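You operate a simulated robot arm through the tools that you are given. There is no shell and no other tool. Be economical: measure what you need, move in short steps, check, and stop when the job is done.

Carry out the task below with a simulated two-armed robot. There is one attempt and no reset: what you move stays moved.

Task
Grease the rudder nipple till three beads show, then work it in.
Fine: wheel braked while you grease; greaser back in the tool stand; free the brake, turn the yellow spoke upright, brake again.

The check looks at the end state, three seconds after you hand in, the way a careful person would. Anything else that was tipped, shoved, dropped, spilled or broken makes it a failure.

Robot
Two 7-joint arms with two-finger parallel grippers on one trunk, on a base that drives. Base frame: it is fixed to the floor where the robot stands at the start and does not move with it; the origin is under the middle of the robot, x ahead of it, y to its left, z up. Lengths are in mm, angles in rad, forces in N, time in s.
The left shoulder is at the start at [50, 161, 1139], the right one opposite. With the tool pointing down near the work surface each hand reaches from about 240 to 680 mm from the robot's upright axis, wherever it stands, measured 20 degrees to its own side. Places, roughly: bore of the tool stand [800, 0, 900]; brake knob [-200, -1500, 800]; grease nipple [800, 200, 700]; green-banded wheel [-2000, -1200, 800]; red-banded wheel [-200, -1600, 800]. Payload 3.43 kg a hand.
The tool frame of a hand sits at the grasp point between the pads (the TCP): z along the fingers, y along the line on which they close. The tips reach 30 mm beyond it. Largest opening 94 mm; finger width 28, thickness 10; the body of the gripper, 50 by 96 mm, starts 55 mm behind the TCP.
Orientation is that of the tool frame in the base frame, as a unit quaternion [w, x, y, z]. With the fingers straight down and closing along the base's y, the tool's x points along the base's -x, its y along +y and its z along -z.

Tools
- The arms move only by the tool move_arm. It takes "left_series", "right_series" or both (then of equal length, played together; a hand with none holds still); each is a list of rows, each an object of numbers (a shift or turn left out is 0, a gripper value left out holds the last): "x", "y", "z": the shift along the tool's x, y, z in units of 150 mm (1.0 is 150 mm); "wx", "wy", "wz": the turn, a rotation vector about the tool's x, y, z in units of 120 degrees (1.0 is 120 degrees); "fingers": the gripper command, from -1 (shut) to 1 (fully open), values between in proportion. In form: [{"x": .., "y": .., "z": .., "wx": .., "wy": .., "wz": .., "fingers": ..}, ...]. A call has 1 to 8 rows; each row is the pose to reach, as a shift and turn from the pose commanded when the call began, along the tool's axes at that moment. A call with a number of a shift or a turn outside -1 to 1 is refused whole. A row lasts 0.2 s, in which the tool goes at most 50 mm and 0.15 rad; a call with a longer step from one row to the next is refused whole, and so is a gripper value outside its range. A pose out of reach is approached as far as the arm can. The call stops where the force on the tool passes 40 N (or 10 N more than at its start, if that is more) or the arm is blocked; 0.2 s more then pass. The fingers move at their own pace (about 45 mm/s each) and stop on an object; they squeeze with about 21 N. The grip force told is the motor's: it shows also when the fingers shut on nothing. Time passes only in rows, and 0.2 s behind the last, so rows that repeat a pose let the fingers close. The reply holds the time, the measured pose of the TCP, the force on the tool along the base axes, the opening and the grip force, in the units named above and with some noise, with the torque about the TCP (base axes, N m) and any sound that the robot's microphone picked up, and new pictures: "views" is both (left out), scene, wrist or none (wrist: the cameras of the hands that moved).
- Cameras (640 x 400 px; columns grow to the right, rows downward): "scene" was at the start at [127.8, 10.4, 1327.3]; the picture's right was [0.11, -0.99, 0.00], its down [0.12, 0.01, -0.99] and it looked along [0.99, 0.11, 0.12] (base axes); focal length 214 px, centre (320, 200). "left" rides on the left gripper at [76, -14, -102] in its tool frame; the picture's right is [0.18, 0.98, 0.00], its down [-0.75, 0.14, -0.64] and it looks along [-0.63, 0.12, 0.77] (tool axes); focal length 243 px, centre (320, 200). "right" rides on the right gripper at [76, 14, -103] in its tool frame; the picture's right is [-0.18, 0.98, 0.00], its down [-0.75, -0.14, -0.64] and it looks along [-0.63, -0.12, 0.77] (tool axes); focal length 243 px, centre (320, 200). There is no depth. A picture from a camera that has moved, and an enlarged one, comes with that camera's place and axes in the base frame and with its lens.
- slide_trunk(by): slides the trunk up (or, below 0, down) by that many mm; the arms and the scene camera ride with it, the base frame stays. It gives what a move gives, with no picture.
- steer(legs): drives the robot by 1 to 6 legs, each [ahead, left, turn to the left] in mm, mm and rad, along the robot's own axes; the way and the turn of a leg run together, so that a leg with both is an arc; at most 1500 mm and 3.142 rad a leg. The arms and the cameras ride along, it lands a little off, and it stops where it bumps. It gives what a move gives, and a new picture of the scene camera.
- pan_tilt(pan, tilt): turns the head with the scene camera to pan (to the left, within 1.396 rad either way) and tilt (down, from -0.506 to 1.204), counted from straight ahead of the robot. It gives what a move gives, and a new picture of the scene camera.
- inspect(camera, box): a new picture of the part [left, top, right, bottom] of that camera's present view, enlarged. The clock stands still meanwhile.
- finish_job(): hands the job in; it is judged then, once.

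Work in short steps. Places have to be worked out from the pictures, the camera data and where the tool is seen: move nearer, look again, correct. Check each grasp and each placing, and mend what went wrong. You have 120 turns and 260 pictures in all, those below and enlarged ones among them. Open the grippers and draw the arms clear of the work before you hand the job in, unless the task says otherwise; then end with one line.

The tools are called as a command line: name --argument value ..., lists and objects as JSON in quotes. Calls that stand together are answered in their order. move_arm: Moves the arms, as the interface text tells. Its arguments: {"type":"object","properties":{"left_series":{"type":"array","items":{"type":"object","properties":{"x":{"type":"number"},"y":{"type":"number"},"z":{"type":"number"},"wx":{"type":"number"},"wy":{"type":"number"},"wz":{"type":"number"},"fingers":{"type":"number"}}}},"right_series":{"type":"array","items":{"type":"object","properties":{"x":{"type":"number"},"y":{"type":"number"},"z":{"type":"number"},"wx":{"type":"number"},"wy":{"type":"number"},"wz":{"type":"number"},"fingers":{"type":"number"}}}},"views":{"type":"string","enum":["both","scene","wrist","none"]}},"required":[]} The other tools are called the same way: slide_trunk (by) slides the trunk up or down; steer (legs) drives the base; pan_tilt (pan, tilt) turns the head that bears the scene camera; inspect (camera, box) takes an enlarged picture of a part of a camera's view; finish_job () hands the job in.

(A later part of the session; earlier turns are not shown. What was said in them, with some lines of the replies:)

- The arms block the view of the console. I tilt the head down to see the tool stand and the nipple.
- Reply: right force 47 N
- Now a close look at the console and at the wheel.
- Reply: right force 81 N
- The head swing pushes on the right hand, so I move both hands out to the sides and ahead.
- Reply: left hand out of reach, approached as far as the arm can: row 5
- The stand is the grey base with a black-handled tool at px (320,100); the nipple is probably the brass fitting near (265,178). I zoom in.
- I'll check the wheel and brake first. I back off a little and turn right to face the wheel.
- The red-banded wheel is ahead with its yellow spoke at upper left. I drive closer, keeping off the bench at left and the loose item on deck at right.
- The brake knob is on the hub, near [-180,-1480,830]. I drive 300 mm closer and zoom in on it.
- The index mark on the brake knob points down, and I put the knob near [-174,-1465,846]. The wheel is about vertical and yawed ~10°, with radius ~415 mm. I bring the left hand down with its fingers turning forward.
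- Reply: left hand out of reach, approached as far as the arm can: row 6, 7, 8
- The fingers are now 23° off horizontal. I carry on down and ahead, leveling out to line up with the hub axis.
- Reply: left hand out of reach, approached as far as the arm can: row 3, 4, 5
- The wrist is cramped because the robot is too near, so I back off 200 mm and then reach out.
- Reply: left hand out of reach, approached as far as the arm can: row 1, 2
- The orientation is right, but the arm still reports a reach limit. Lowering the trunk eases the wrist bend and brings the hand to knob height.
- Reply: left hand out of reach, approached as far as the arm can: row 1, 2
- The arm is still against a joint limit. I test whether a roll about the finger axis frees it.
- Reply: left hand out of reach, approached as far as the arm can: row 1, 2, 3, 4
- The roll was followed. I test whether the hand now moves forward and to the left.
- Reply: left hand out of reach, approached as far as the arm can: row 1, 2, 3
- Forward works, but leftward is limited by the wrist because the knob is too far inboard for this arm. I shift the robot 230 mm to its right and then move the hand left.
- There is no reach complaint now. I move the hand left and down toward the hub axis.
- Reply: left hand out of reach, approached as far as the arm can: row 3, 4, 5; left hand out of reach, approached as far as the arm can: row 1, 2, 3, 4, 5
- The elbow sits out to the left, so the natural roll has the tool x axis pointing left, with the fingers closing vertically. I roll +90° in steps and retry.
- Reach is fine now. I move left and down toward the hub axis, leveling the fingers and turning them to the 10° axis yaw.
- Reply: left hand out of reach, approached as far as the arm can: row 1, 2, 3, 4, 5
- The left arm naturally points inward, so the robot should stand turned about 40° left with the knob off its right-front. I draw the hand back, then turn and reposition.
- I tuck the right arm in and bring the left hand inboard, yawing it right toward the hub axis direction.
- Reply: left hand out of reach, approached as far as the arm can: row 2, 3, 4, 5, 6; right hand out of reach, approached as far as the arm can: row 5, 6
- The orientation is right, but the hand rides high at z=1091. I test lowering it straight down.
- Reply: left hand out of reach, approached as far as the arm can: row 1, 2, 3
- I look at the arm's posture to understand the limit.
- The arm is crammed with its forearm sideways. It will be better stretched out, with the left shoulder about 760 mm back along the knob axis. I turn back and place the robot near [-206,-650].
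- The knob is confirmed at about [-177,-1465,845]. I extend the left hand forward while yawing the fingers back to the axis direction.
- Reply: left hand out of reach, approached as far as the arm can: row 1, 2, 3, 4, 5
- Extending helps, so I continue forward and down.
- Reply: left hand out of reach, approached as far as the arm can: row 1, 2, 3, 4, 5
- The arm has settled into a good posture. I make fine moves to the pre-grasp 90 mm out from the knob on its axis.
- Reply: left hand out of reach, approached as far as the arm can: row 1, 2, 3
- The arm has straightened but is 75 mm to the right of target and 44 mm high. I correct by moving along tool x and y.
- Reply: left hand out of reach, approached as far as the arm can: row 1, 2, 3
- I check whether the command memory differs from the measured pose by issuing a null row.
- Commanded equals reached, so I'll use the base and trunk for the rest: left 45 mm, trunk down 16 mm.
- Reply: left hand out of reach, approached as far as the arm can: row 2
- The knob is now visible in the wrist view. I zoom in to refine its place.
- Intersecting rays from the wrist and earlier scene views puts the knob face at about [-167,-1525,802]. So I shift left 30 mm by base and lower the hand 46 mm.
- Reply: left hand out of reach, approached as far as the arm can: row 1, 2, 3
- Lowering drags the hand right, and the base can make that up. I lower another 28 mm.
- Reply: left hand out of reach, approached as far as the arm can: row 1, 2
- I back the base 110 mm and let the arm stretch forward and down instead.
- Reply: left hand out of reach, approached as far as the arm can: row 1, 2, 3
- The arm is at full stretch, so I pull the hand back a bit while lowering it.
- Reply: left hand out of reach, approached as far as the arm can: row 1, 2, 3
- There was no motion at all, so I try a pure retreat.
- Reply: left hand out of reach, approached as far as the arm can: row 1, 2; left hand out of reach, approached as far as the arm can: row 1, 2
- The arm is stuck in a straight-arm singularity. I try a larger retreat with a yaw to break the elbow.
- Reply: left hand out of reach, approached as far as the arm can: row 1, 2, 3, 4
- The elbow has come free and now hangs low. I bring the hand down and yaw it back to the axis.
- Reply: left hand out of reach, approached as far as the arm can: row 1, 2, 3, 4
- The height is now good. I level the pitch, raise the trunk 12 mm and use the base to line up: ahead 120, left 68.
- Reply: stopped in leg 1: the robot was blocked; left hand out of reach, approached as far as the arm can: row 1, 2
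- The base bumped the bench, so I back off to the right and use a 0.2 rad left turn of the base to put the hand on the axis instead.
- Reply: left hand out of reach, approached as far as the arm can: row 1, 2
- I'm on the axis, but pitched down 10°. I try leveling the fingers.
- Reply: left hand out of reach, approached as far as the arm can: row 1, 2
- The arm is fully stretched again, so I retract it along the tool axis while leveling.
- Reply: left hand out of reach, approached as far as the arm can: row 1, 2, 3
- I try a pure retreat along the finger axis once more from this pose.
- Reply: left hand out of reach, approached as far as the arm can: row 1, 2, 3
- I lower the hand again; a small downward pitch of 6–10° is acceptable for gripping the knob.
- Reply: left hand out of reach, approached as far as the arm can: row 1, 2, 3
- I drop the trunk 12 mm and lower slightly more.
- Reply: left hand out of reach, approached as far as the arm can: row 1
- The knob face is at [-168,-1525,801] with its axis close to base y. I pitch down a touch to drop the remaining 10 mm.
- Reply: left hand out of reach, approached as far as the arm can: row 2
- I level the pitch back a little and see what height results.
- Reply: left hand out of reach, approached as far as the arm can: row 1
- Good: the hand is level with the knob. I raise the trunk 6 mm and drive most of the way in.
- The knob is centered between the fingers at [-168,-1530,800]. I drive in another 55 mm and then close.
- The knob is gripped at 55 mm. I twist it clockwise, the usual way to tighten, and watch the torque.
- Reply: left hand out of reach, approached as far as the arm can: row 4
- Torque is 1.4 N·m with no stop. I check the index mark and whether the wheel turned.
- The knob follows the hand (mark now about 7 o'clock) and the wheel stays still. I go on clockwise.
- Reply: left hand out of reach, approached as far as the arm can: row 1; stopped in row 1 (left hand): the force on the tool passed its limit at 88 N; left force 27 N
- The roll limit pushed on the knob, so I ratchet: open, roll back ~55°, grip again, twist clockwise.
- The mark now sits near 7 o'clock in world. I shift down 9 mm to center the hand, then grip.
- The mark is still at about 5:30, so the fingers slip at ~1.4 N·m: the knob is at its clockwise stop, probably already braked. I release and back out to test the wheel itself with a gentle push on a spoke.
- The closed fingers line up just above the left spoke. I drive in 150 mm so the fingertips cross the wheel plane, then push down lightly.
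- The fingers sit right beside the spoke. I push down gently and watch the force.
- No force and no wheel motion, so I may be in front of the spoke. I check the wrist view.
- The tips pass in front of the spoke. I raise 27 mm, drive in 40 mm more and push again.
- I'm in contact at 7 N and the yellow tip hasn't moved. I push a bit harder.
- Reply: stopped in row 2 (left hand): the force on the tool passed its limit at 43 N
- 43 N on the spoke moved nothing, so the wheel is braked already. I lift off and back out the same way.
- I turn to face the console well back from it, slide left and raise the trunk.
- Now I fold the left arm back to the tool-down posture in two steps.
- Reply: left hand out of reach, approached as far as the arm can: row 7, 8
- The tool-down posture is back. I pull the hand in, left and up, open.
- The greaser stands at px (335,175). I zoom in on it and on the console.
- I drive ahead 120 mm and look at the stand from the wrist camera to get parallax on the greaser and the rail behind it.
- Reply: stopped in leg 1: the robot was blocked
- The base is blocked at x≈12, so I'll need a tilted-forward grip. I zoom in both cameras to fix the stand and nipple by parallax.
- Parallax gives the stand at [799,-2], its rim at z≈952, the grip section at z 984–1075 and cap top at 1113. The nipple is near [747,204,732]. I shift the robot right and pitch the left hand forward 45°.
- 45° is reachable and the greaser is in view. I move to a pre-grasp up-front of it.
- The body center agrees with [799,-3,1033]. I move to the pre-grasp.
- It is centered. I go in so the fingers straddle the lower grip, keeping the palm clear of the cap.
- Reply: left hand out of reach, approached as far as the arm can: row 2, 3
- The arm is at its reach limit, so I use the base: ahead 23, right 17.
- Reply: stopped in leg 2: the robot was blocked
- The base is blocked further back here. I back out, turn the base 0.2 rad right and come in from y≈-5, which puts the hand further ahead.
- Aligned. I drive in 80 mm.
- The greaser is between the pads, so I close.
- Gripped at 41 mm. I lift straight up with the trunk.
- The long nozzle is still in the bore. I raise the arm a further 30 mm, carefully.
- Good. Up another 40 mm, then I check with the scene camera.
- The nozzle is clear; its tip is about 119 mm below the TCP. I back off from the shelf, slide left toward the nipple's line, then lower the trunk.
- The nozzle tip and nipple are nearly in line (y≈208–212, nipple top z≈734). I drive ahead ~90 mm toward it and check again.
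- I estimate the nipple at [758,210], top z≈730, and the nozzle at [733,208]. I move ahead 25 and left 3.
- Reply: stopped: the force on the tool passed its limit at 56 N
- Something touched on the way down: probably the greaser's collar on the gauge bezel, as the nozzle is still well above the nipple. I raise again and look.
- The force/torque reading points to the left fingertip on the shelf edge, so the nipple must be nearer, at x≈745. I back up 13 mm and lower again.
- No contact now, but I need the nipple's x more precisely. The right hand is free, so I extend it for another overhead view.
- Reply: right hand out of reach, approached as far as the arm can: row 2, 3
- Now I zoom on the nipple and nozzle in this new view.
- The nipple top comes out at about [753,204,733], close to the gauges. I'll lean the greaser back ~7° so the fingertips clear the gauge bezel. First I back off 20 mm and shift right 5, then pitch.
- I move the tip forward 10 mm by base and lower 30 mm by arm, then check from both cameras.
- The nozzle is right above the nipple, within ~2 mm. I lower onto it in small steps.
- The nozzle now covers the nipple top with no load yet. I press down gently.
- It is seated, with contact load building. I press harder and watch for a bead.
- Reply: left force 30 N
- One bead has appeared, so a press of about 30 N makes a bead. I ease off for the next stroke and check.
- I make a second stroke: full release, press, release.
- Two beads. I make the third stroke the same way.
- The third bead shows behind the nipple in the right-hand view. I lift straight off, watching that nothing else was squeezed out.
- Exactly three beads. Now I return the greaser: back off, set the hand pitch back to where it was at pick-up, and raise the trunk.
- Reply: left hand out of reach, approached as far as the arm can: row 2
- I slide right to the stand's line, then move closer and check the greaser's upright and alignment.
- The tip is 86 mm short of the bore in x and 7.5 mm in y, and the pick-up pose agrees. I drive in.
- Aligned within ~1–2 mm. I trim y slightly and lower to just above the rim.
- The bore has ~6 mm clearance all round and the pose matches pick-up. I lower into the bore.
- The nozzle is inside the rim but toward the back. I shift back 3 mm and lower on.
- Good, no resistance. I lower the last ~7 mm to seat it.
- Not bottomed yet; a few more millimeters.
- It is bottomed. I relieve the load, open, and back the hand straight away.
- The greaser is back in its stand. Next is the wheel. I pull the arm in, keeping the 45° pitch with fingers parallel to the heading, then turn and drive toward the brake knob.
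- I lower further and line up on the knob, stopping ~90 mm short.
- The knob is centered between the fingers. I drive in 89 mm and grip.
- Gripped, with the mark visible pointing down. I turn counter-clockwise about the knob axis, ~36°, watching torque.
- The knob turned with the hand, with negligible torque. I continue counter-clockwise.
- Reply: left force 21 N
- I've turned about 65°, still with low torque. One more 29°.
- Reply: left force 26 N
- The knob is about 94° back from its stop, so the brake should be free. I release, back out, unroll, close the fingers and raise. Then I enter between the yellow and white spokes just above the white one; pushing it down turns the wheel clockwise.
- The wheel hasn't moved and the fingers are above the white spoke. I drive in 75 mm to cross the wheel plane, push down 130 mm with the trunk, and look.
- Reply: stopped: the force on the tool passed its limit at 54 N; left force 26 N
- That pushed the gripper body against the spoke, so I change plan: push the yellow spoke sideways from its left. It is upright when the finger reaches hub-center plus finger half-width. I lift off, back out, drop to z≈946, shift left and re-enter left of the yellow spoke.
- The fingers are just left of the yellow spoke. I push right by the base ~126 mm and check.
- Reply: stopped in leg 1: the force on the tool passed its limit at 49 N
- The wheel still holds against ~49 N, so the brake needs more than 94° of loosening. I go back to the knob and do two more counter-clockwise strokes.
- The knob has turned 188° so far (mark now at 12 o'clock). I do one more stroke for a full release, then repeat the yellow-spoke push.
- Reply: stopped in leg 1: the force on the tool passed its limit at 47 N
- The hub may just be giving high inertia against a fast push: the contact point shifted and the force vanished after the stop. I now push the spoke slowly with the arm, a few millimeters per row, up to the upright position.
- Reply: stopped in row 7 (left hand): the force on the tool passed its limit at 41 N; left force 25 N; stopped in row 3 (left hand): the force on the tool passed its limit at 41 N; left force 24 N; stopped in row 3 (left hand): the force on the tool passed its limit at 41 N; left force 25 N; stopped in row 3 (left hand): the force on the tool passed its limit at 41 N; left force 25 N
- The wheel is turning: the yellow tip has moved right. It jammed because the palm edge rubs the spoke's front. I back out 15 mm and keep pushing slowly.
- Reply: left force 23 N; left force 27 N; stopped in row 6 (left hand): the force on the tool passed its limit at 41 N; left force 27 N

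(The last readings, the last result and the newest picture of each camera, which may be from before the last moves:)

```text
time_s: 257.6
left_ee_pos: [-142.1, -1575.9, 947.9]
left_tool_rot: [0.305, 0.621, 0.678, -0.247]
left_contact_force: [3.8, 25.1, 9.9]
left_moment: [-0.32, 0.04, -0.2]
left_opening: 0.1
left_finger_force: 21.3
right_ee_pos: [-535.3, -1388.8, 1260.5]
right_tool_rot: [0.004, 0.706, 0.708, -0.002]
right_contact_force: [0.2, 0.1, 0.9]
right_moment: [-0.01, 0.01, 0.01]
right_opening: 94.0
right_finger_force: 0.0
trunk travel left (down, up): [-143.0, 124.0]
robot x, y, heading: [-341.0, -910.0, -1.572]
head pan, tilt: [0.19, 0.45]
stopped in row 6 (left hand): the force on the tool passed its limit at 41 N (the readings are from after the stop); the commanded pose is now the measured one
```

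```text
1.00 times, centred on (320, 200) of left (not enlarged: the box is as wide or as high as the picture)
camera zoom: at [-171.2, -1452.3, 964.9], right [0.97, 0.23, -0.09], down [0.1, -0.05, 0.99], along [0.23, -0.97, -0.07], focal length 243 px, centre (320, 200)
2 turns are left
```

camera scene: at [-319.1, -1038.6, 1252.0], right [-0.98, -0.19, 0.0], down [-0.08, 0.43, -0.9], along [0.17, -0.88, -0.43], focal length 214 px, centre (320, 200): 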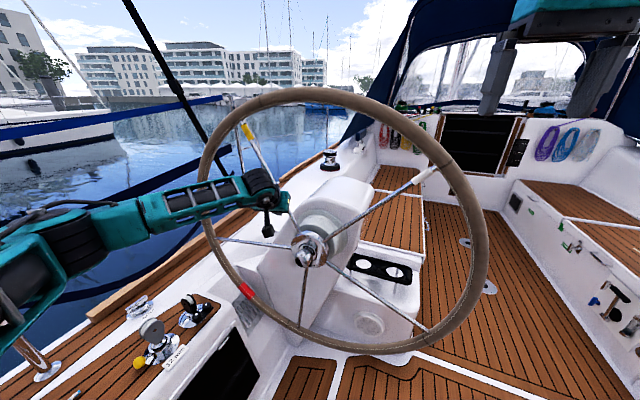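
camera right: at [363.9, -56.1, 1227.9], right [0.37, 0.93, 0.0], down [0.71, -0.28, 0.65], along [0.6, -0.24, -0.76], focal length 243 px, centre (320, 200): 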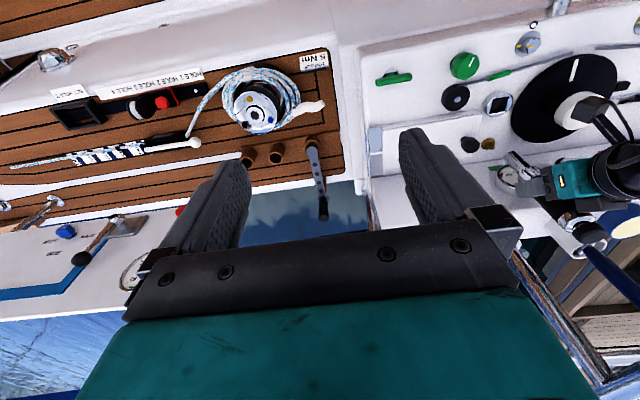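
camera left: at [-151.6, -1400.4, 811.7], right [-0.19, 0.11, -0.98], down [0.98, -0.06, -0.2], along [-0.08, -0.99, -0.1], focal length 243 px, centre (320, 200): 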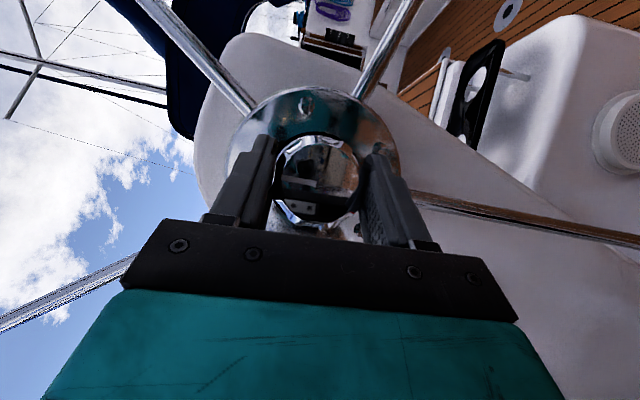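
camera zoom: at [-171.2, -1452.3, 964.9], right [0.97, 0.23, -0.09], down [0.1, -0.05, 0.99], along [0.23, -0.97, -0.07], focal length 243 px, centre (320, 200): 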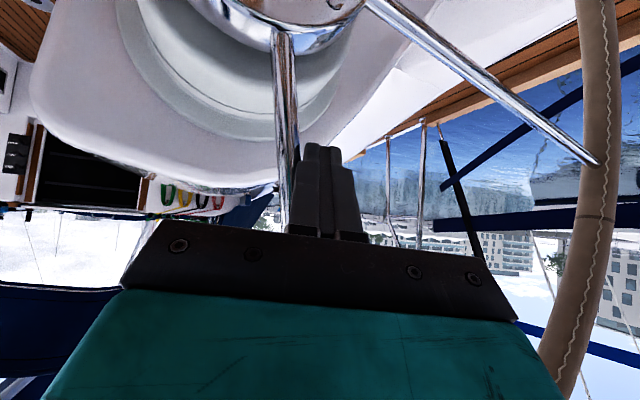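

Nearly upright, about 6° short. I back out slightly, push the last ~15 mm, withdraw, then go to the knob and tighten clockwise in four ~93° strokes, and finally open and back away.

steer --legs '[[-10, 0, 0]]'

move_arm --left_series '[{"y": -0.0142}, {"y": -0.0284}, {"y": -0.0426}, {"y": -0.0568}, {"y": -0.071}, {"y": -0.085}, {"y": -0.0992}, {"y": -0.1134}]' --views "none"

move_arm --left_series '[{"y": 0.07}, {"y": 0.14}, {"y": 0.2}]' --views "scene"

steer --legs '[[-140, 0, 0]]'

slide_trunk --by -143

move_arm --left_series '[{"fingers": 1}, {"fingers": 1}, {"fingers": 1}, {"fingers": 1}, {"fingers": 1}]' --views "none"

steer --legs '[[0, -43, 0], [98, 0, 0]]'

move_arm --left_series '[{"wx": 0.0445, "wy": 0.007, "wz": -0.046}, {"wx": 0.089, "wy": 0.014, "wz": -0.092}, {"wx": 0.1335, "wy": 0.021, "wz": -0.138}, {"wx": 0.178, "wy": 0.028, "wz": -0.184}, {"wx": 0.2225, "wy": 0.035, "wz": -0.23}, {"wx": 0.267, "wy": 0.042, "wz": -0.276}, {"wx": 0.3115, "wy": 0.049, "wz": -0.322}]' --views "none"

move_arm --left_series '[{"wx": 0.0445, "wy": 0.007, "wz": -0.046}, {"wx": 0.089, "wy": 0.014, "wz": -0.092}, {"wx": 0.1335, "wy": 0.021, "wz": -0.138}, {"wx": 0.178, "wy": 0.028, "wz": -0.184}, {"wx": 0.2225, "wy": 0.035, "wz": -0.23}, {"wx": 0.2225, "wy": 0.035, "wz": -0.23, "fingers": -1}, {"wx": 0.2225, "wy": 0.035, "wz": -0.23, "fingers": -1}, {"wx": 0.2225, "wy": 0.035, "wz": -0.23, "fingers": -1}]' --views "wrist"

move_arm --left_series '[{"wx": -0.0445, "wy": -0.007, "wz": 0.046}, {"wx": -0.089, "wy": -0.014, "wz": 0.092}, {"wx": -0.1335, "wy": -0.021, "wz": 0.138}, {"wx": -0.178, "wy": -0.028, "wz": 0.184}, {"wx": -0.2225, "wy": -0.035, "wz": 0.23}, {"wx": -0.267, "wy": -0.042, "wz": 0.276}, {"wx": -0.3115, "wy": -0.049, "wz": 0.322}]' --views "none"

move_arm --left_series '[{"wx": -0.0445, "wy": -0.007, "wz": 0.046}, {"wx": -0.089, "wy": -0.014, "wz": 0.092}, {"wx": -0.1335, "wy": -0.021, "wz": 0.138}, {"wx": -0.178, "wy": -0.028, "wz": 0.184}, {"wx": -0.2225, "wy": -0.035, "wz": 0.23}, {"wx": -0.2225, "wy": -0.035, "wz": 0.23, "fingers": 1}, {"wx": -0.2225, "wy": -0.035, "wz": 0.23, "fingers": 1}, {"wx": -0.2225, "wy": -0.035, "wz": 0.23, "fingers": 1}]' --views "wrist"

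move_arm --left_series '[{"wx": 0.0445, "wy": 0.007, "wz": -0.046}, {"wx": 0.089, "wy": 0.014, "wz": -0.092}, {"wx": 0.1335, "wy": 0.021, "wz": -0.138}, {"wx": 0.178, "wy": 0.028, "wz": -0.184}, {"wx": 0.2225, "wy": 0.035, "wz": -0.23}, {"wx": 0.267, "wy": 0.042, "wz": -0.276}, {"wx": 0.3115, "wy": 0.049, "wz": -0.322}]' --views "none"

```text
time_s: 258.4
left_ee_pos: [-142.5, -1569.4, 943.8]
left_tool_rot: [0.304, 0.622, 0.678, -0.247]
left_contact_force: [-0.4, 0.8, 0.4]
left_moment: [0.01, 0.01, 0.0]
left_opening: 0.0
left_finger_force: 20.9
right_ee_pos: [-536.0, -1380.8, 1259.0]
right_tool_rot: [0.003, 0.707, 0.707, -0.001]
right_contact_force: [0.7, 0.0, -0.1]
right_moment: [0.0, 0.0, -0.01]
right_opening: 93.9
right_finger_force: 0.0
trunk travel left (down, up): [-143.0, 124.0]
robot x, y, heading: [-341.1, -900.3, -1.57]
head pan, tilt: [0.19, 0.45]
camera scene: at [-318.9, -1029.0, 1251.9], right [-0.98, -0.19, 0.0], down [-0.08, 0.43, -0.9], along [0.17, -0.88, -0.44], focal length 214 px, centre (320, 200)
```

scene: 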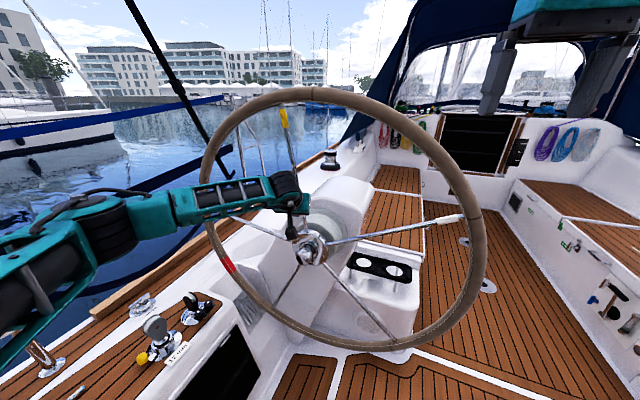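

```text
time_s: 260.2
left_ee_pos: [-164.1, -1572.0, 945.5]
left_tool_rot: [0.303, 0.624, 0.676, -0.249]
left_contact_force: [-0.1, 5.6, 3.0]
left_moment: [-0.11, 0.01, -0.04]
left_opening: 0.0
left_finger_force: 21.2
right_ee_pos: [-535.9, -1381.7, 1258.8]
right_tool_rot: [0.003, 0.706, 0.708, -0.001]
right_contact_force: [0.0, -0.4, 0.3]
right_moment: [0.0, 0.02, 0.0]
right_opening: 94.0
right_finger_force: 0.0
trunk travel left (down, up): [-143.0, 124.0]
robot x, y, heading: [-338.3, -898.3, -1.567]
head pan, tilt: [0.19, 0.45]
```

```text
time_s: 261.0
left_ee_pos: [-129.3, -1568.8, 946.1]
left_tool_rot: [0.304, 0.622, 0.678, -0.247]
left_contact_force: [-0.8, 0.4, -0.2]
left_moment: [-0.01, -0.03, -0.03]
left_opening: 0.1
left_finger_force: 21.6
right_ee_pos: [-536.7, -1382.7, 1259.3]
right_tool_rot: [0.003, 0.707, 0.707, -0.001]
right_contact_force: [0.3, -0.3, -0.2]
right_moment: [0.0, 0.0, -0.01]
right_opening: 93.9
right_finger_force: 0.1
trunk travel left (down, up): [-143.0, 124.0]
robot x, y, heading: [-340.1, -898.9, -1.571]
head pan, tilt: [0.19, 0.45]
camera scene: at [-318.8, -1029.2, 1252.0], right [-0.98, -0.19, 0.0], down [-0.08, 0.43, -0.9], along [0.17, -0.88, -0.44], focal length 214 px, centre (320, 200)
```

scene: 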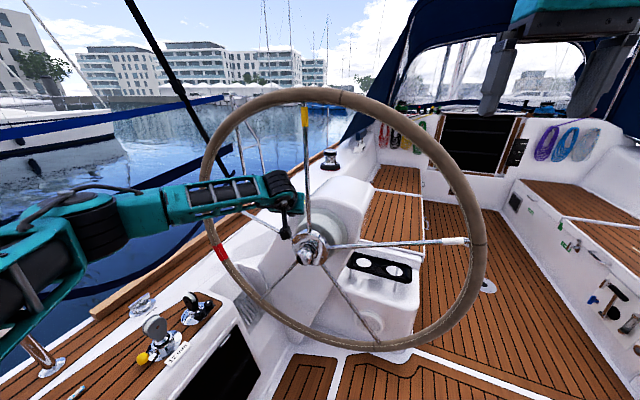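

```text
time_s: 262.3
left_ee_pos: [-131.0, -1427.3, 945.0]
left_tool_rot: [0.304, 0.622, 0.678, -0.246]
left_contact_force: [0.2, -0.1, -0.5]
left_moment: [-0.01, 0.02, 0.01]
left_opening: 0.0
left_finger_force: 21.1
right_ee_pos: [-536.6, -1240.2, 1258.1]
right_tool_rot: [0.004, 0.707, 0.707, -0.001]
right_contact_force: [-0.8, -0.7, 0.4]
right_moment: [-0.02, -0.01, -0.03]
right_opening: 93.9
right_finger_force: 0.0
trunk travel left (down, up): [-143.0, 124.0]
robot x, y, heading: [-338.0, -760.9, -1.572]
head pan, tilt: [0.19, 0.45]
camera scene: at [-319.1, -887.8, 1252.1], right [-0.98, -0.19, 0.0], down [-0.08, 0.43, -0.9], along [0.17, -0.88, -0.43], focal length 214 px, centre (320, 200)
```

scene: 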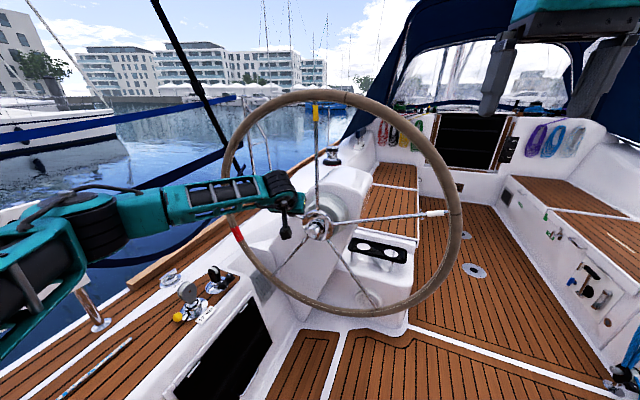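

```text
time_s: 264.0
left_ee_pos: [-131.8, -1429.2, 803.2]
left_tool_rot: [0.304, 0.623, 0.677, -0.247]
left_contact_force: [0.4, 0.4, -0.1]
left_moment: [0.0, -0.01, -0.01]
left_opening: 0.1
left_finger_force: 21.2
right_ee_pos: [-536.7, -1241.6, 1114.8]
right_tool_rot: [0.003, 0.707, 0.707, -0.001]
right_contact_force: [-0.1, -0.4, 0.7]
right_moment: [0.02, 0.01, -0.01]
right_opening: 93.9
right_finger_force: 0.1
trunk travel left (down, up): [0.0, 267.0]
robot x, y, heading: [-336.6, -759.3, -1.582]
head pan, tilt: [0.19, 0.45]
```

```text
time_s: 265.2
left_ee_pos: [-130.1, -1427.3, 803.3]
left_tool_rot: [0.304, 0.622, 0.678, -0.247]
left_contact_force: [0.2, -0.3, 0.6]
left_moment: [0.01, 0.0, -0.03]
left_opening: 94.2
left_finger_force: 0.1
right_ee_pos: [-537.8, -1240.9, 1115.9]
right_tool_rot: [0.003, 0.708, 0.706, 0.0]
right_contact_force: [-0.9, -1.0, -0.8]
right_moment: [0.0, 0.0, -0.02]
right_opening: 93.9
right_finger_force: 0.1
trunk travel left (down, up): [0.0, 267.0]
robot x, y, heading: [-334.6, -762.7, -1.571]
head pan, tilt: [0.19, 0.45]
```

```text
time_s: 267.0
left_ee_pos: [-174.0, -1526.9, 802.7]
left_tool_rot: [0.305, 0.622, 0.677, -0.247]
left_contact_force: [-0.6, 0.3, -0.1]
left_moment: [-0.01, 0.01, -0.01]
left_opening: 93.9
left_finger_force: 0.1
right_ee_pos: [-579.6, -1339.2, 1116.5]
right_tool_rot: [0.003, 0.707, 0.707, -0.001]
right_contact_force: [-0.5, 0.4, 0.1]
right_moment: [0.0, 0.01, 0.03]
right_opening: 94.0
right_finger_force: 0.2
trunk travel left (down, up): [0.0, 267.0]
robot x, y, heading: [-379.4, -857.3, -1.571]
head pan, tilt: [0.19, 0.45]
camera scene: at [-361.9, -986.8, 1108.9], right [-0.98, -0.19, 0.0], down [-0.08, 0.43, -0.9], along [0.17, -0.88, -0.44], focal length 214 px, centre (320, 200)
```

scene: 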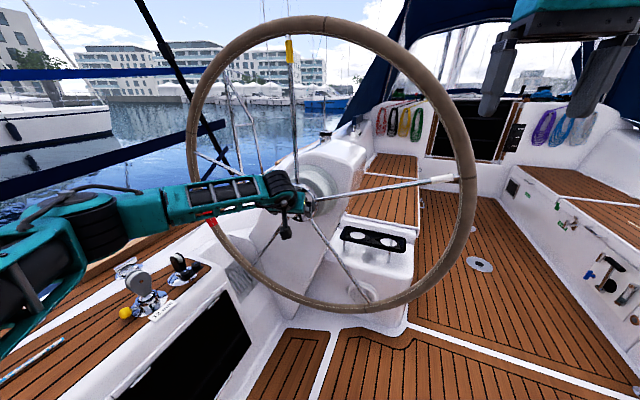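

```text
time_s: 268.6
left_ee_pos: [-174.6, -1527.4, 803.7]
left_tool_rot: [-0.038, 0.442, 0.743, -0.501]
left_contact_force: [-1.0, -1.2, 0.7]
left_moment: [-0.01, 0.02, -0.01]
left_opening: 94.0
left_finger_force: 0.1
right_ee_pos: [-580.3, -1339.8, 1115.9]
right_tool_rot: [0.003, 0.707, 0.707, 0.0]
right_contact_force: [-0.1, 0.1, 0.4]
right_moment: [-0.01, -0.01, 0.03]
right_opening: 94.0
right_finger_force: 0.1
trunk travel left (down, up): [0.0, 267.0]
robot x, y, heading: [-382.8, -859.6, -1.572]
head pan, tilt: [0.19, 0.45]
```

```text
time_s: 270.4
left_ee_pos: [-174.5, -1524.8, 801.6]
left_tool_rot: [-0.282, 0.251, 0.691, -0.616]
left_contact_force: [0.2, 1.6, -4.9]
left_moment: [0.04, -0.02, 0.21]
left_opening: 55.8
left_finger_force: 29.2
right_ee_pos: [-581.8, -1339.2, 1115.2]
right_tool_rot: [0.003, 0.707, 0.707, 0.0]
right_contact_force: [-0.7, 0.2, 1.1]
right_moment: [0.0, 0.01, 0.02]
right_opening: 94.1
right_finger_force: 0.1
trunk travel left (down, up): [0.0, 267.0]
robot x, y, heading: [-383.9, -856.6, -1.574]
head pan, tilt: [0.19, 0.45]
camera left: at [-158.0, -1402.9, 830.4], right [-0.13, 0.24, -0.96], down [0.99, -0.05, -0.15], along [-0.09, -0.97, -0.23], focal length 243 px, centre (320, 200)
```

left: 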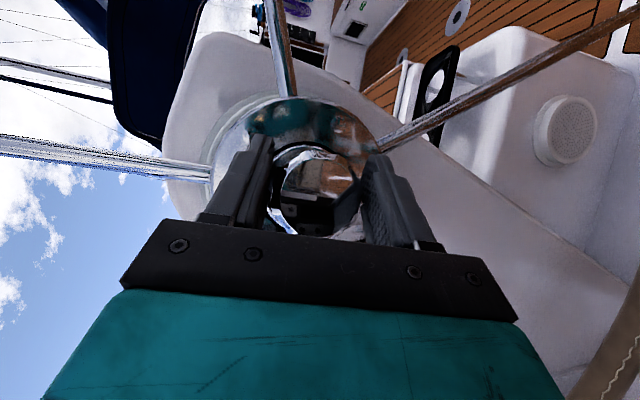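

```text
time_s: 272.0
left_ee_pos: [-173.7, -1527.5, 799.4]
left_tool_rot: [0.063, 0.506, 0.742, -0.435]
left_contact_force: [2.8, -7.7, -20.7]
left_moment: [-1.66, 0.42, -1.32]
left_opening: 59.0
left_finger_force: 44.8
right_ee_pos: [-579.3, -1341.3, 1114.9]
right_tool_rot: [0.002, 0.707, 0.708, -0.002]
right_contact_force: [0.8, -0.2, -0.4]
right_moment: [-0.03, 0.0, -0.03]
right_opening: 94.0
right_finger_force: 0.0
trunk travel left (down, up): [0.0, 267.0]
robot x, y, heading: [-377.2, -863.3, -1.575]
head pan, tilt: [0.19, 0.45]
```

```text
time_s: 273.8
left_ee_pos: [-175.1, -1526.9, 803.9]
left_tool_rot: [0.305, 0.623, 0.677, -0.248]
left_contact_force: [0.1, 0.3, 0.5]
left_moment: [0.08, -0.01, -0.02]
left_opening: 94.1
left_finger_force: 0.1
right_ee_pos: [-579.5, -1339.6, 1114.9]
right_tool_rot: [0.003, 0.707, 0.707, 0.0]
right_contact_force: [-0.7, 0.4, 0.4]
right_moment: [0.0, -0.01, 0.02]
right_opening: 94.0
right_finger_force: 0.1
trunk travel left (down, up): [0.0, 267.0]
robot x, y, heading: [-379.9, -854.9, -1.574]
head pan, tilt: [0.19, 0.45]
camera left: at [-203.4, -1403.1, 820.3], right [0.97, 0.23, -0.09], down [0.1, -0.05, 0.99], along [0.22, -0.97, -0.07], focal length 243 px, centre (320, 200)
```

left: 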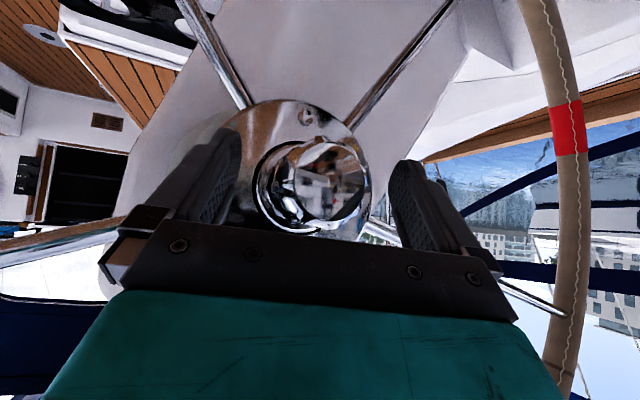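

```text
time_s: 275.4
left_ee_pos: [-173.4, -1527.1, 803.0]
left_tool_rot: [-0.038, 0.441, 0.743, -0.502]
left_contact_force: [-0.1, -0.8, -0.2]
left_moment: [-0.03, 0.0, -0.01]
left_opening: 94.1
left_finger_force: 0.0
right_ee_pos: [-579.6, -1339.0, 1115.0]
right_tool_rot: [0.003, 0.707, 0.707, 0.0]
right_contact_force: [1.1, 0.6, 0.2]
right_moment: [0.01, 0.03, -0.01]
right_opening: 94.1
right_finger_force: 0.1
trunk travel left (down, up): [0.0, 267.0]
robot x, y, heading: [-382.9, -857.2, -1.575]
head pan, tilt: [0.19, 0.45]
```

move_arm --left_series '[{"wx": 0.0445, "wy": 0.007, "wz": -0.046}, {"wx": 0.089, "wy": 0.014, "wz": -0.092}, {"wx": 0.1335, "wy": 0.021, "wz": -0.138}, {"wx": 0.178, "wy": 0.028, "wz": -0.184}, {"wx": 0.2225, "wy": 0.035, "wz": -0.23}, {"wx": 0.2225, "wy": 0.035, "wz": -0.23, "fingers": -1}, {"wx": 0.2225, "wy": 0.035, "wz": -0.23, "fingers": -1}, {"wx": 0.2225, "wy": 0.035, "wz": -0.23, "fingers": -1}]' --views "none"

move_arm --left_series '[{"wx": -0.0445, "wy": -0.007, "wz": 0.046}, {"wx": -0.089, "wy": -0.014, "wz": 0.092}, {"wx": -0.1335, "wy": -0.021, "wz": 0.138}, {"wx": -0.178, "wy": -0.028, "wz": 0.184}, {"wx": -0.2225, "wy": -0.035, "wz": 0.23}, {"wx": -0.267, "wy": -0.042, "wz": 0.276}, {"wx": -0.3115, "wy": -0.049, "wz": 0.322}]' --views "none"

move_arm --left_series '[{"wx": -0.0445, "wy": -0.007, "wz": 0.046}, {"wx": -0.089, "wy": -0.014, "wz": 0.092}, {"wx": -0.1335, "wy": -0.021, "wz": 0.138}, {"wx": -0.178, "wy": -0.028, "wz": 0.184}, {"wx": -0.2225, "wy": -0.035, "wz": 0.23}, {"wx": -0.2225, "wy": -0.035, "wz": 0.23, "fingers": 1}, {"wx": -0.2225, "wy": -0.035, "wz": 0.23, "fingers": 1}, {"wx": -0.2225, "wy": -0.035, "wz": 0.23, "fingers": 1}]' --views "wrist"

move_arm --left_series '[{"wx": 0.0445, "wy": 0.007, "wz": -0.046}, {"wx": 0.089, "wy": 0.014, "wz": -0.092}, {"wx": 0.1335, "wy": 0.021, "wz": -0.138}, {"wx": 0.178, "wy": 0.028, "wz": -0.184}, {"wx": 0.2225, "wy": 0.035, "wz": -0.23}, {"wx": 0.267, "wy": 0.042, "wz": -0.276}, {"wx": 0.3115, "wy": 0.049, "wz": -0.322}]' --views "none"

move_arm --left_series '[{"wx": 0.0445, "wy": 0.007, "wz": -0.046}, {"wx": 0.089, "wy": 0.014, "wz": -0.092}, {"wx": 0.1335, "wy": 0.021, "wz": -0.138}, {"wx": 0.178, "wy": 0.028, "wz": -0.184}, {"wx": 0.2225, "wy": 0.035, "wz": -0.23}, {"wx": 0.2225, "wy": 0.035, "wz": -0.23, "fingers": -1}, {"wx": 0.2225, "wy": 0.035, "wz": -0.23, "fingers": -1}, {"wx": 0.2225, "wy": 0.035, "wz": -0.23, "fingers": -1}]' --views "none"

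move_arm --left_series '[{"wx": -0.0445, "wy": -0.007, "wz": 0.046}, {"wx": -0.089, "wy": -0.014, "wz": 0.092}, {"wx": -0.1335, "wy": -0.021, "wz": 0.138}, {"wx": -0.178, "wy": -0.028, "wz": 0.184}, {"wx": -0.2225, "wy": -0.035, "wz": 0.23}, {"wx": -0.267, "wy": -0.042, "wz": 0.276}, {"wx": -0.3115, "wy": -0.049, "wz": 0.322}]' --views "none"

move_arm --left_series '[{"wx": -0.0445, "wy": -0.007, "wz": 0.046}, {"wx": -0.089, "wy": -0.014, "wz": 0.092}, {"wx": -0.1335, "wy": -0.021, "wz": 0.138}, {"wx": -0.178, "wy": -0.028, "wz": 0.184}, {"wx": -0.2225, "wy": -0.035, "wz": 0.23}, {"wx": -0.2225, "wy": -0.035, "wz": 0.23, "fingers": 1}, {"wx": -0.2225, "wy": -0.035, "wz": 0.23, "fingers": 1}, {"wx": -0.2225, "wy": -0.035, "wz": 0.23, "fingers": 1}]' --views "wrist"

move_arm --left_series '[{"wx": 0.0445, "wy": 0.007, "wz": -0.046}, {"wx": 0.089, "wy": 0.014, "wz": -0.092}, {"wx": 0.1335, "wy": 0.021, "wz": -0.138}, {"wx": 0.178, "wy": 0.028, "wz": -0.184}, {"wx": 0.2225, "wy": 0.035, "wz": -0.23}, {"wx": 0.2225, "wy": 0.035, "wz": -0.23, "fingers": -1}, {"wx": 0.2225, "wy": 0.035, "wz": -0.23, "fingers": -1}, {"wx": 0.2225, "wy": 0.035, "wz": -0.23, "fingers": -1}]' --views "none"

move_arm --left_series '[{"wx": -0.0445, "wy": -0.007, "wz": 0.046}, {"wx": -0.089, "wy": -0.014, "wz": 0.092}, {"wx": -0.1335, "wy": -0.021, "wz": 0.138}, {"wx": -0.178, "wy": -0.028, "wz": 0.184}, {"wx": -0.2225, "wy": -0.035, "wz": 0.23}, {"wx": -0.2225, "wy": -0.035, "wz": 0.23, "fingers": 1}, {"wx": -0.2225, "wy": -0.035, "wz": 0.23, "fingers": 1}, {"wx": -0.2225, "wy": -0.035, "wz": 0.23, "fingers": 1}]' --views "both"

```text
time_s: 277.2
left_ee_pos: [-175.0, -1527.2, 799.4]
left_tool_rot: [-0.282, 0.252, 0.691, -0.617]
left_contact_force: [-0.7, 2.3, -6.5]
left_moment: [-0.01, 0.03, 0.17]
left_opening: 56.3
left_finger_force: 29.9
right_ee_pos: [-581.1, -1339.2, 1115.3]
right_tool_rot: [0.003, 0.707, 0.707, -0.002]
right_contact_force: [0.5, 0.5, 0.1]
right_moment: [-0.02, -0.04, 0.02]
right_opening: 94.2
right_finger_force: 0.0
trunk travel left (down, up): [0.0, 267.0]
robot x, y, heading: [-381.5, -861.6, -1.575]
head pan, tilt: [0.19, 0.45]
```

```text
time_s: 278.8
left_ee_pos: [-173.0, -1527.5, 800.1]
left_tool_rot: [0.062, 0.506, 0.742, -0.435]
left_contact_force: [4.3, -3.4, -16.9]
left_moment: [-1.67, 0.38, -1.33]
left_opening: 59.0
left_finger_force: 45.3
right_ee_pos: [-579.9, -1341.7, 1115.1]
right_tool_rot: [0.002, 0.707, 0.707, 0.0]
right_contact_force: [-0.2, -0.7, 0.2]
right_moment: [-0.02, -0.01, 0.0]
right_opening: 94.1
right_finger_force: 0.1
trunk travel left (down, up): [0.0, 267.0]
robot x, y, heading: [-379.3, -860.8, -1.581]
head pan, tilt: [0.19, 0.45]
```

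```text
time_s: 280.6
left_ee_pos: [-173.9, -1526.5, 803.2]
left_tool_rot: [0.305, 0.622, 0.677, -0.247]
left_contact_force: [0.7, 0.2, 0.0]
left_moment: [0.03, -0.02, -0.03]
left_opening: 93.9
left_finger_force: 0.1
right_ee_pos: [-579.7, -1338.7, 1115.6]
right_tool_rot: [0.003, 0.707, 0.707, 0.0]
right_contact_force: [0.2, 0.1, 0.8]
right_moment: [0.04, 0.0, 0.0]
right_opening: 93.9
right_finger_force: 0.0
trunk travel left (down, up): [0.0, 267.0]
robot x, y, heading: [-380.1, -858.3, -1.576]
head pan, tilt: [0.19, 0.45]
camera left: at [-202.5, -1402.9, 819.4], right [0.97, 0.23, -0.09], down [0.1, -0.05, 0.99], along [0.22, -0.97, -0.07], focal length 243 px, centre (320, 200)
```

left: 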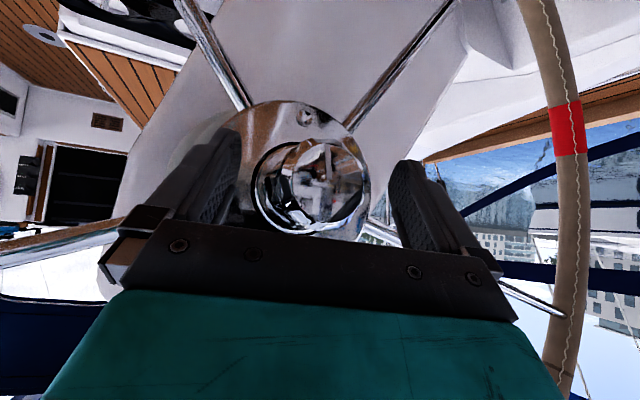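

```text
time_s: 282.2
left_ee_pos: [-174.4, -1525.6, 802.8]
left_tool_rot: [-0.039, 0.441, 0.743, -0.501]
left_contact_force: [-0.1, 0.0, 0.9]
left_moment: [-0.03, 0.05, -0.03]
left_opening: 94.1
left_finger_force: 0.1
right_ee_pos: [-579.8, -1338.4, 1115.0]
right_tool_rot: [0.003, 0.707, 0.707, -0.001]
right_contact_force: [0.3, -0.2, -0.7]
right_moment: [-0.01, 0.01, 0.03]
right_opening: 94.0
right_finger_force: 0.0
trunk travel left (down, up): [0.0, 267.0]
robot x, y, heading: [-378.1, -858.2, -1.573]
head pan, tilt: [0.19, 0.45]
```

```text
time_s: 284.0
left_ee_pos: [-174.2, -1526.0, 800.4]
left_tool_rot: [-0.282, 0.251, 0.691, -0.617]
left_contact_force: [0.2, 2.2, -5.3]
left_moment: [-0.16, 0.12, 0.21]
left_opening: 56.4
left_finger_force: 30.5
right_ee_pos: [-579.6, -1339.2, 1115.8]
right_tool_rot: [0.003, 0.707, 0.707, 0.0]
right_contact_force: [-0.1, -0.3, 0.1]
right_moment: [-0.03, -0.01, -0.03]
right_opening: 94.0
right_finger_force: 0.0
trunk travel left (down, up): [0.0, 267.0]
robot x, y, heading: [-379.7, -853.8, -1.575]
head pan, tilt: [0.19, 0.45]
```

```text
time_s: 285.6
left_ee_pos: [-170.3, -1527.1, 803.9]
left_tool_rot: [0.064, 0.503, 0.742, -0.438]
left_contact_force: [9.1, 0.5, -6.9]
left_moment: [-0.52, 1.37, -0.75]
left_opening: 58.5
left_finger_force: 45.1
right_ee_pos: [-578.4, -1340.4, 1116.0]
right_tool_rot: [0.003, 0.707, 0.707, -0.002]
right_contact_force: [-0.9, -0.5, 0.0]
right_moment: [0.03, -0.04, 0.0]
right_opening: 93.9
right_finger_force: 0.1
trunk travel left (down, up): [0.0, 267.0]
robot x, y, heading: [-380.5, -856.4, -1.573]
head pan, tilt: [0.19, 0.45]
```

```text
time_s: 287.4
left_ee_pos: [-174.0, -1526.7, 801.9]
left_tool_rot: [0.305, 0.623, 0.677, -0.247]
left_contact_force: [0.5, 0.9, 0.4]
left_moment: [0.0, -0.01, -0.01]
left_opening: 93.9
left_finger_force: 0.0
right_ee_pos: [-580.6, -1339.2, 1115.5]
right_tool_rot: [0.003, 0.707, 0.707, -0.001]
right_contact_force: [-0.1, 0.2, 0.4]
right_moment: [0.02, 0.03, -0.02]
right_opening: 94.3
right_finger_force: 0.1
trunk travel left (down, up): [0.0, 267.0]
robot x, y, heading: [-384.9, -857.8, -1.576]
head pan, tilt: [0.19, 0.45]
camera left: at [-202.7, -1402.9, 819.4], right [0.97, 0.23, -0.09], down [0.1, -0.05, 0.99], along [0.22, -0.97, -0.07], focal length 243 px, centre (320, 200)
```

left: 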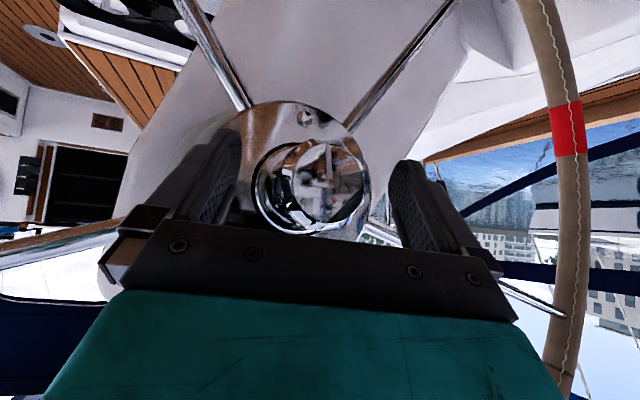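

```text
time_s: 289.2
left_ee_pos: [-172.0, -1526.1, 800.8]
left_tool_rot: [0.063, 0.505, 0.742, -0.436]
left_contact_force: [5.2, 0.9, -3.1]
left_moment: [-0.23, 0.07, -0.07]
left_opening: 59.4
left_finger_force: 32.5
right_ee_pos: [-580.2, -1339.9, 1115.5]
right_tool_rot: [0.003, 0.707, 0.707, -0.002]
right_contact_force: [-0.8, 1.0, 0.5]
right_moment: [0.01, 0.01, 0.01]
right_opening: 93.9
right_finger_force: 0.1
trunk travel left (down, up): [0.0, 267.0]
robot x, y, heading: [-380.4, -863.4, -1.571]
head pan, tilt: [0.19, 0.45]
```

```text
time_s: 291.0
left_ee_pos: [-174.4, -1525.7, 802.3]
left_tool_rot: [0.303, 0.624, 0.676, -0.248]
left_contact_force: [0.0, -0.4, -1.0]
left_moment: [0.02, -0.05, -0.01]
left_opening: 94.0
left_finger_force: 0.1
right_ee_pos: [-580.6, -1340.2, 1114.7]
right_tool_rot: [0.003, 0.707, 0.707, -0.001]
right_contact_force: [0.2, 0.5, 0.5]
right_moment: [-0.01, 0.0, -0.02]
right_opening: 93.9
right_finger_force: 0.0
trunk travel left (down, up): [0.0, 267.0]
robot x, y, heading: [-384.3, -859.2, -1.577]
head pan, tilt: [0.19, 0.45]
camera scene: at [-361.9, -986.7, 1109.0], right [-0.98, -0.19, 0.0], down [-0.08, 0.43, -0.9], along [0.17, -0.88, -0.44], focal length 214 px, centre (320, 200)
camera left: at [-203.2, -1402.5, 819.0], right [0.97, 0.23, -0.09], down [0.1, -0.05, 0.99], along [0.22, -0.97, -0.07], focal length 243 px, centre (320, 200)
1 turns are left
```

scene: 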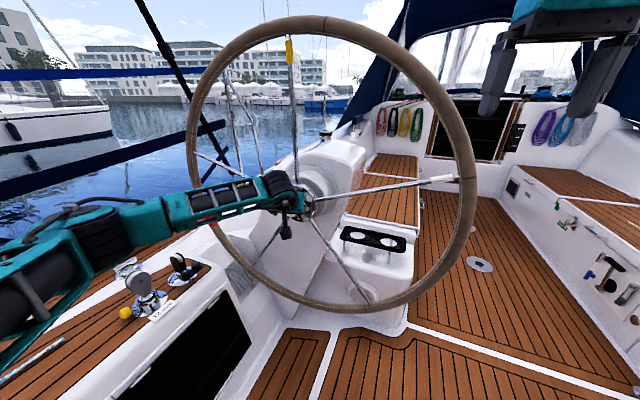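
left: 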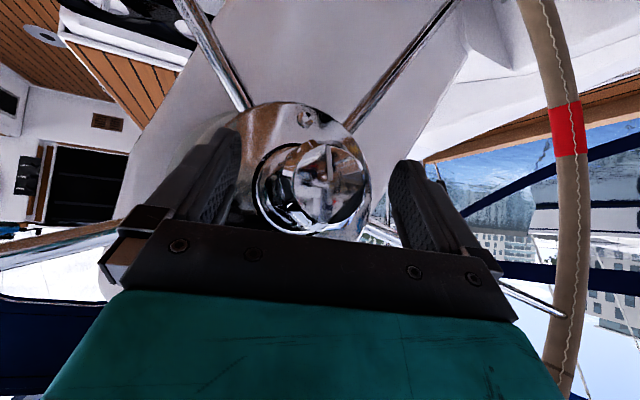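

The knob is back at its stop (index at 6 o'clock, slipping at 1.4 N·m) and the yellow spoke is upright. I back the open hand clear and hand in.

steer --legs '[[-220, 0, 0]]'

finish_job

```text
time_s: 292.7
left_ee_pos: [-174.3, -1307.0, 802.4]
left_tool_rot: [0.305, 0.622, 0.677, -0.248]
left_contact_force: [0.7, -0.8, -0.6]
left_moment: [-0.01, -0.03, 0.02]
left_opening: 93.9
left_finger_force: 0.1
right_ee_pos: [-581.1, -1120.8, 1116.4]
right_tool_rot: [0.003, 0.707, 0.707, -0.001]
right_contact_force: [-0.6, 1.0, 0.6]
right_moment: [-0.01, 0.02, 0.0]
right_opening: 93.8
right_finger_force: 0.0
trunk travel left (down, up): [0.0, 267.0]
robot x, y, heading: [-379.1, -638.5, -1.579]
head pan, tilt: [0.19, 0.45]
camera scene: at [-361.3, -768.9, 1109.0], right [-0.98, -0.19, 0.0], down [-0.08, 0.43, -0.9], along [0.17, -0.88, -0.43], focal length 214 px, centre (320, 200)
```

scene: 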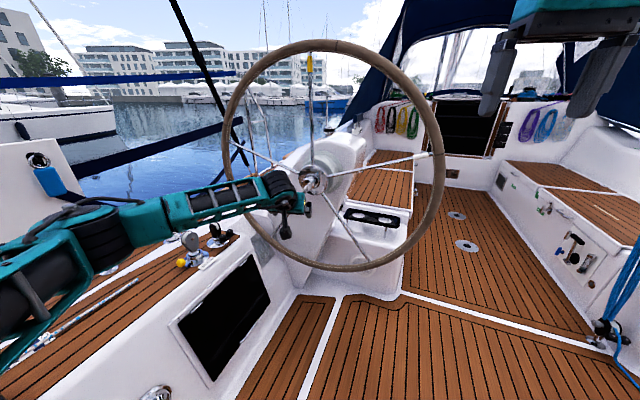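

```text
The job is handed in.
```

The job is handed in: three beads show at the rudder nipple, the greaser is back in its stand, the yellow spoke is upright and the brake knob is back at its clockwise stop. I did not push-test the wheel after re-braking, and while lining up on the nipple the left hand bumped the console once at 56 N, apparently on the shelf edge.
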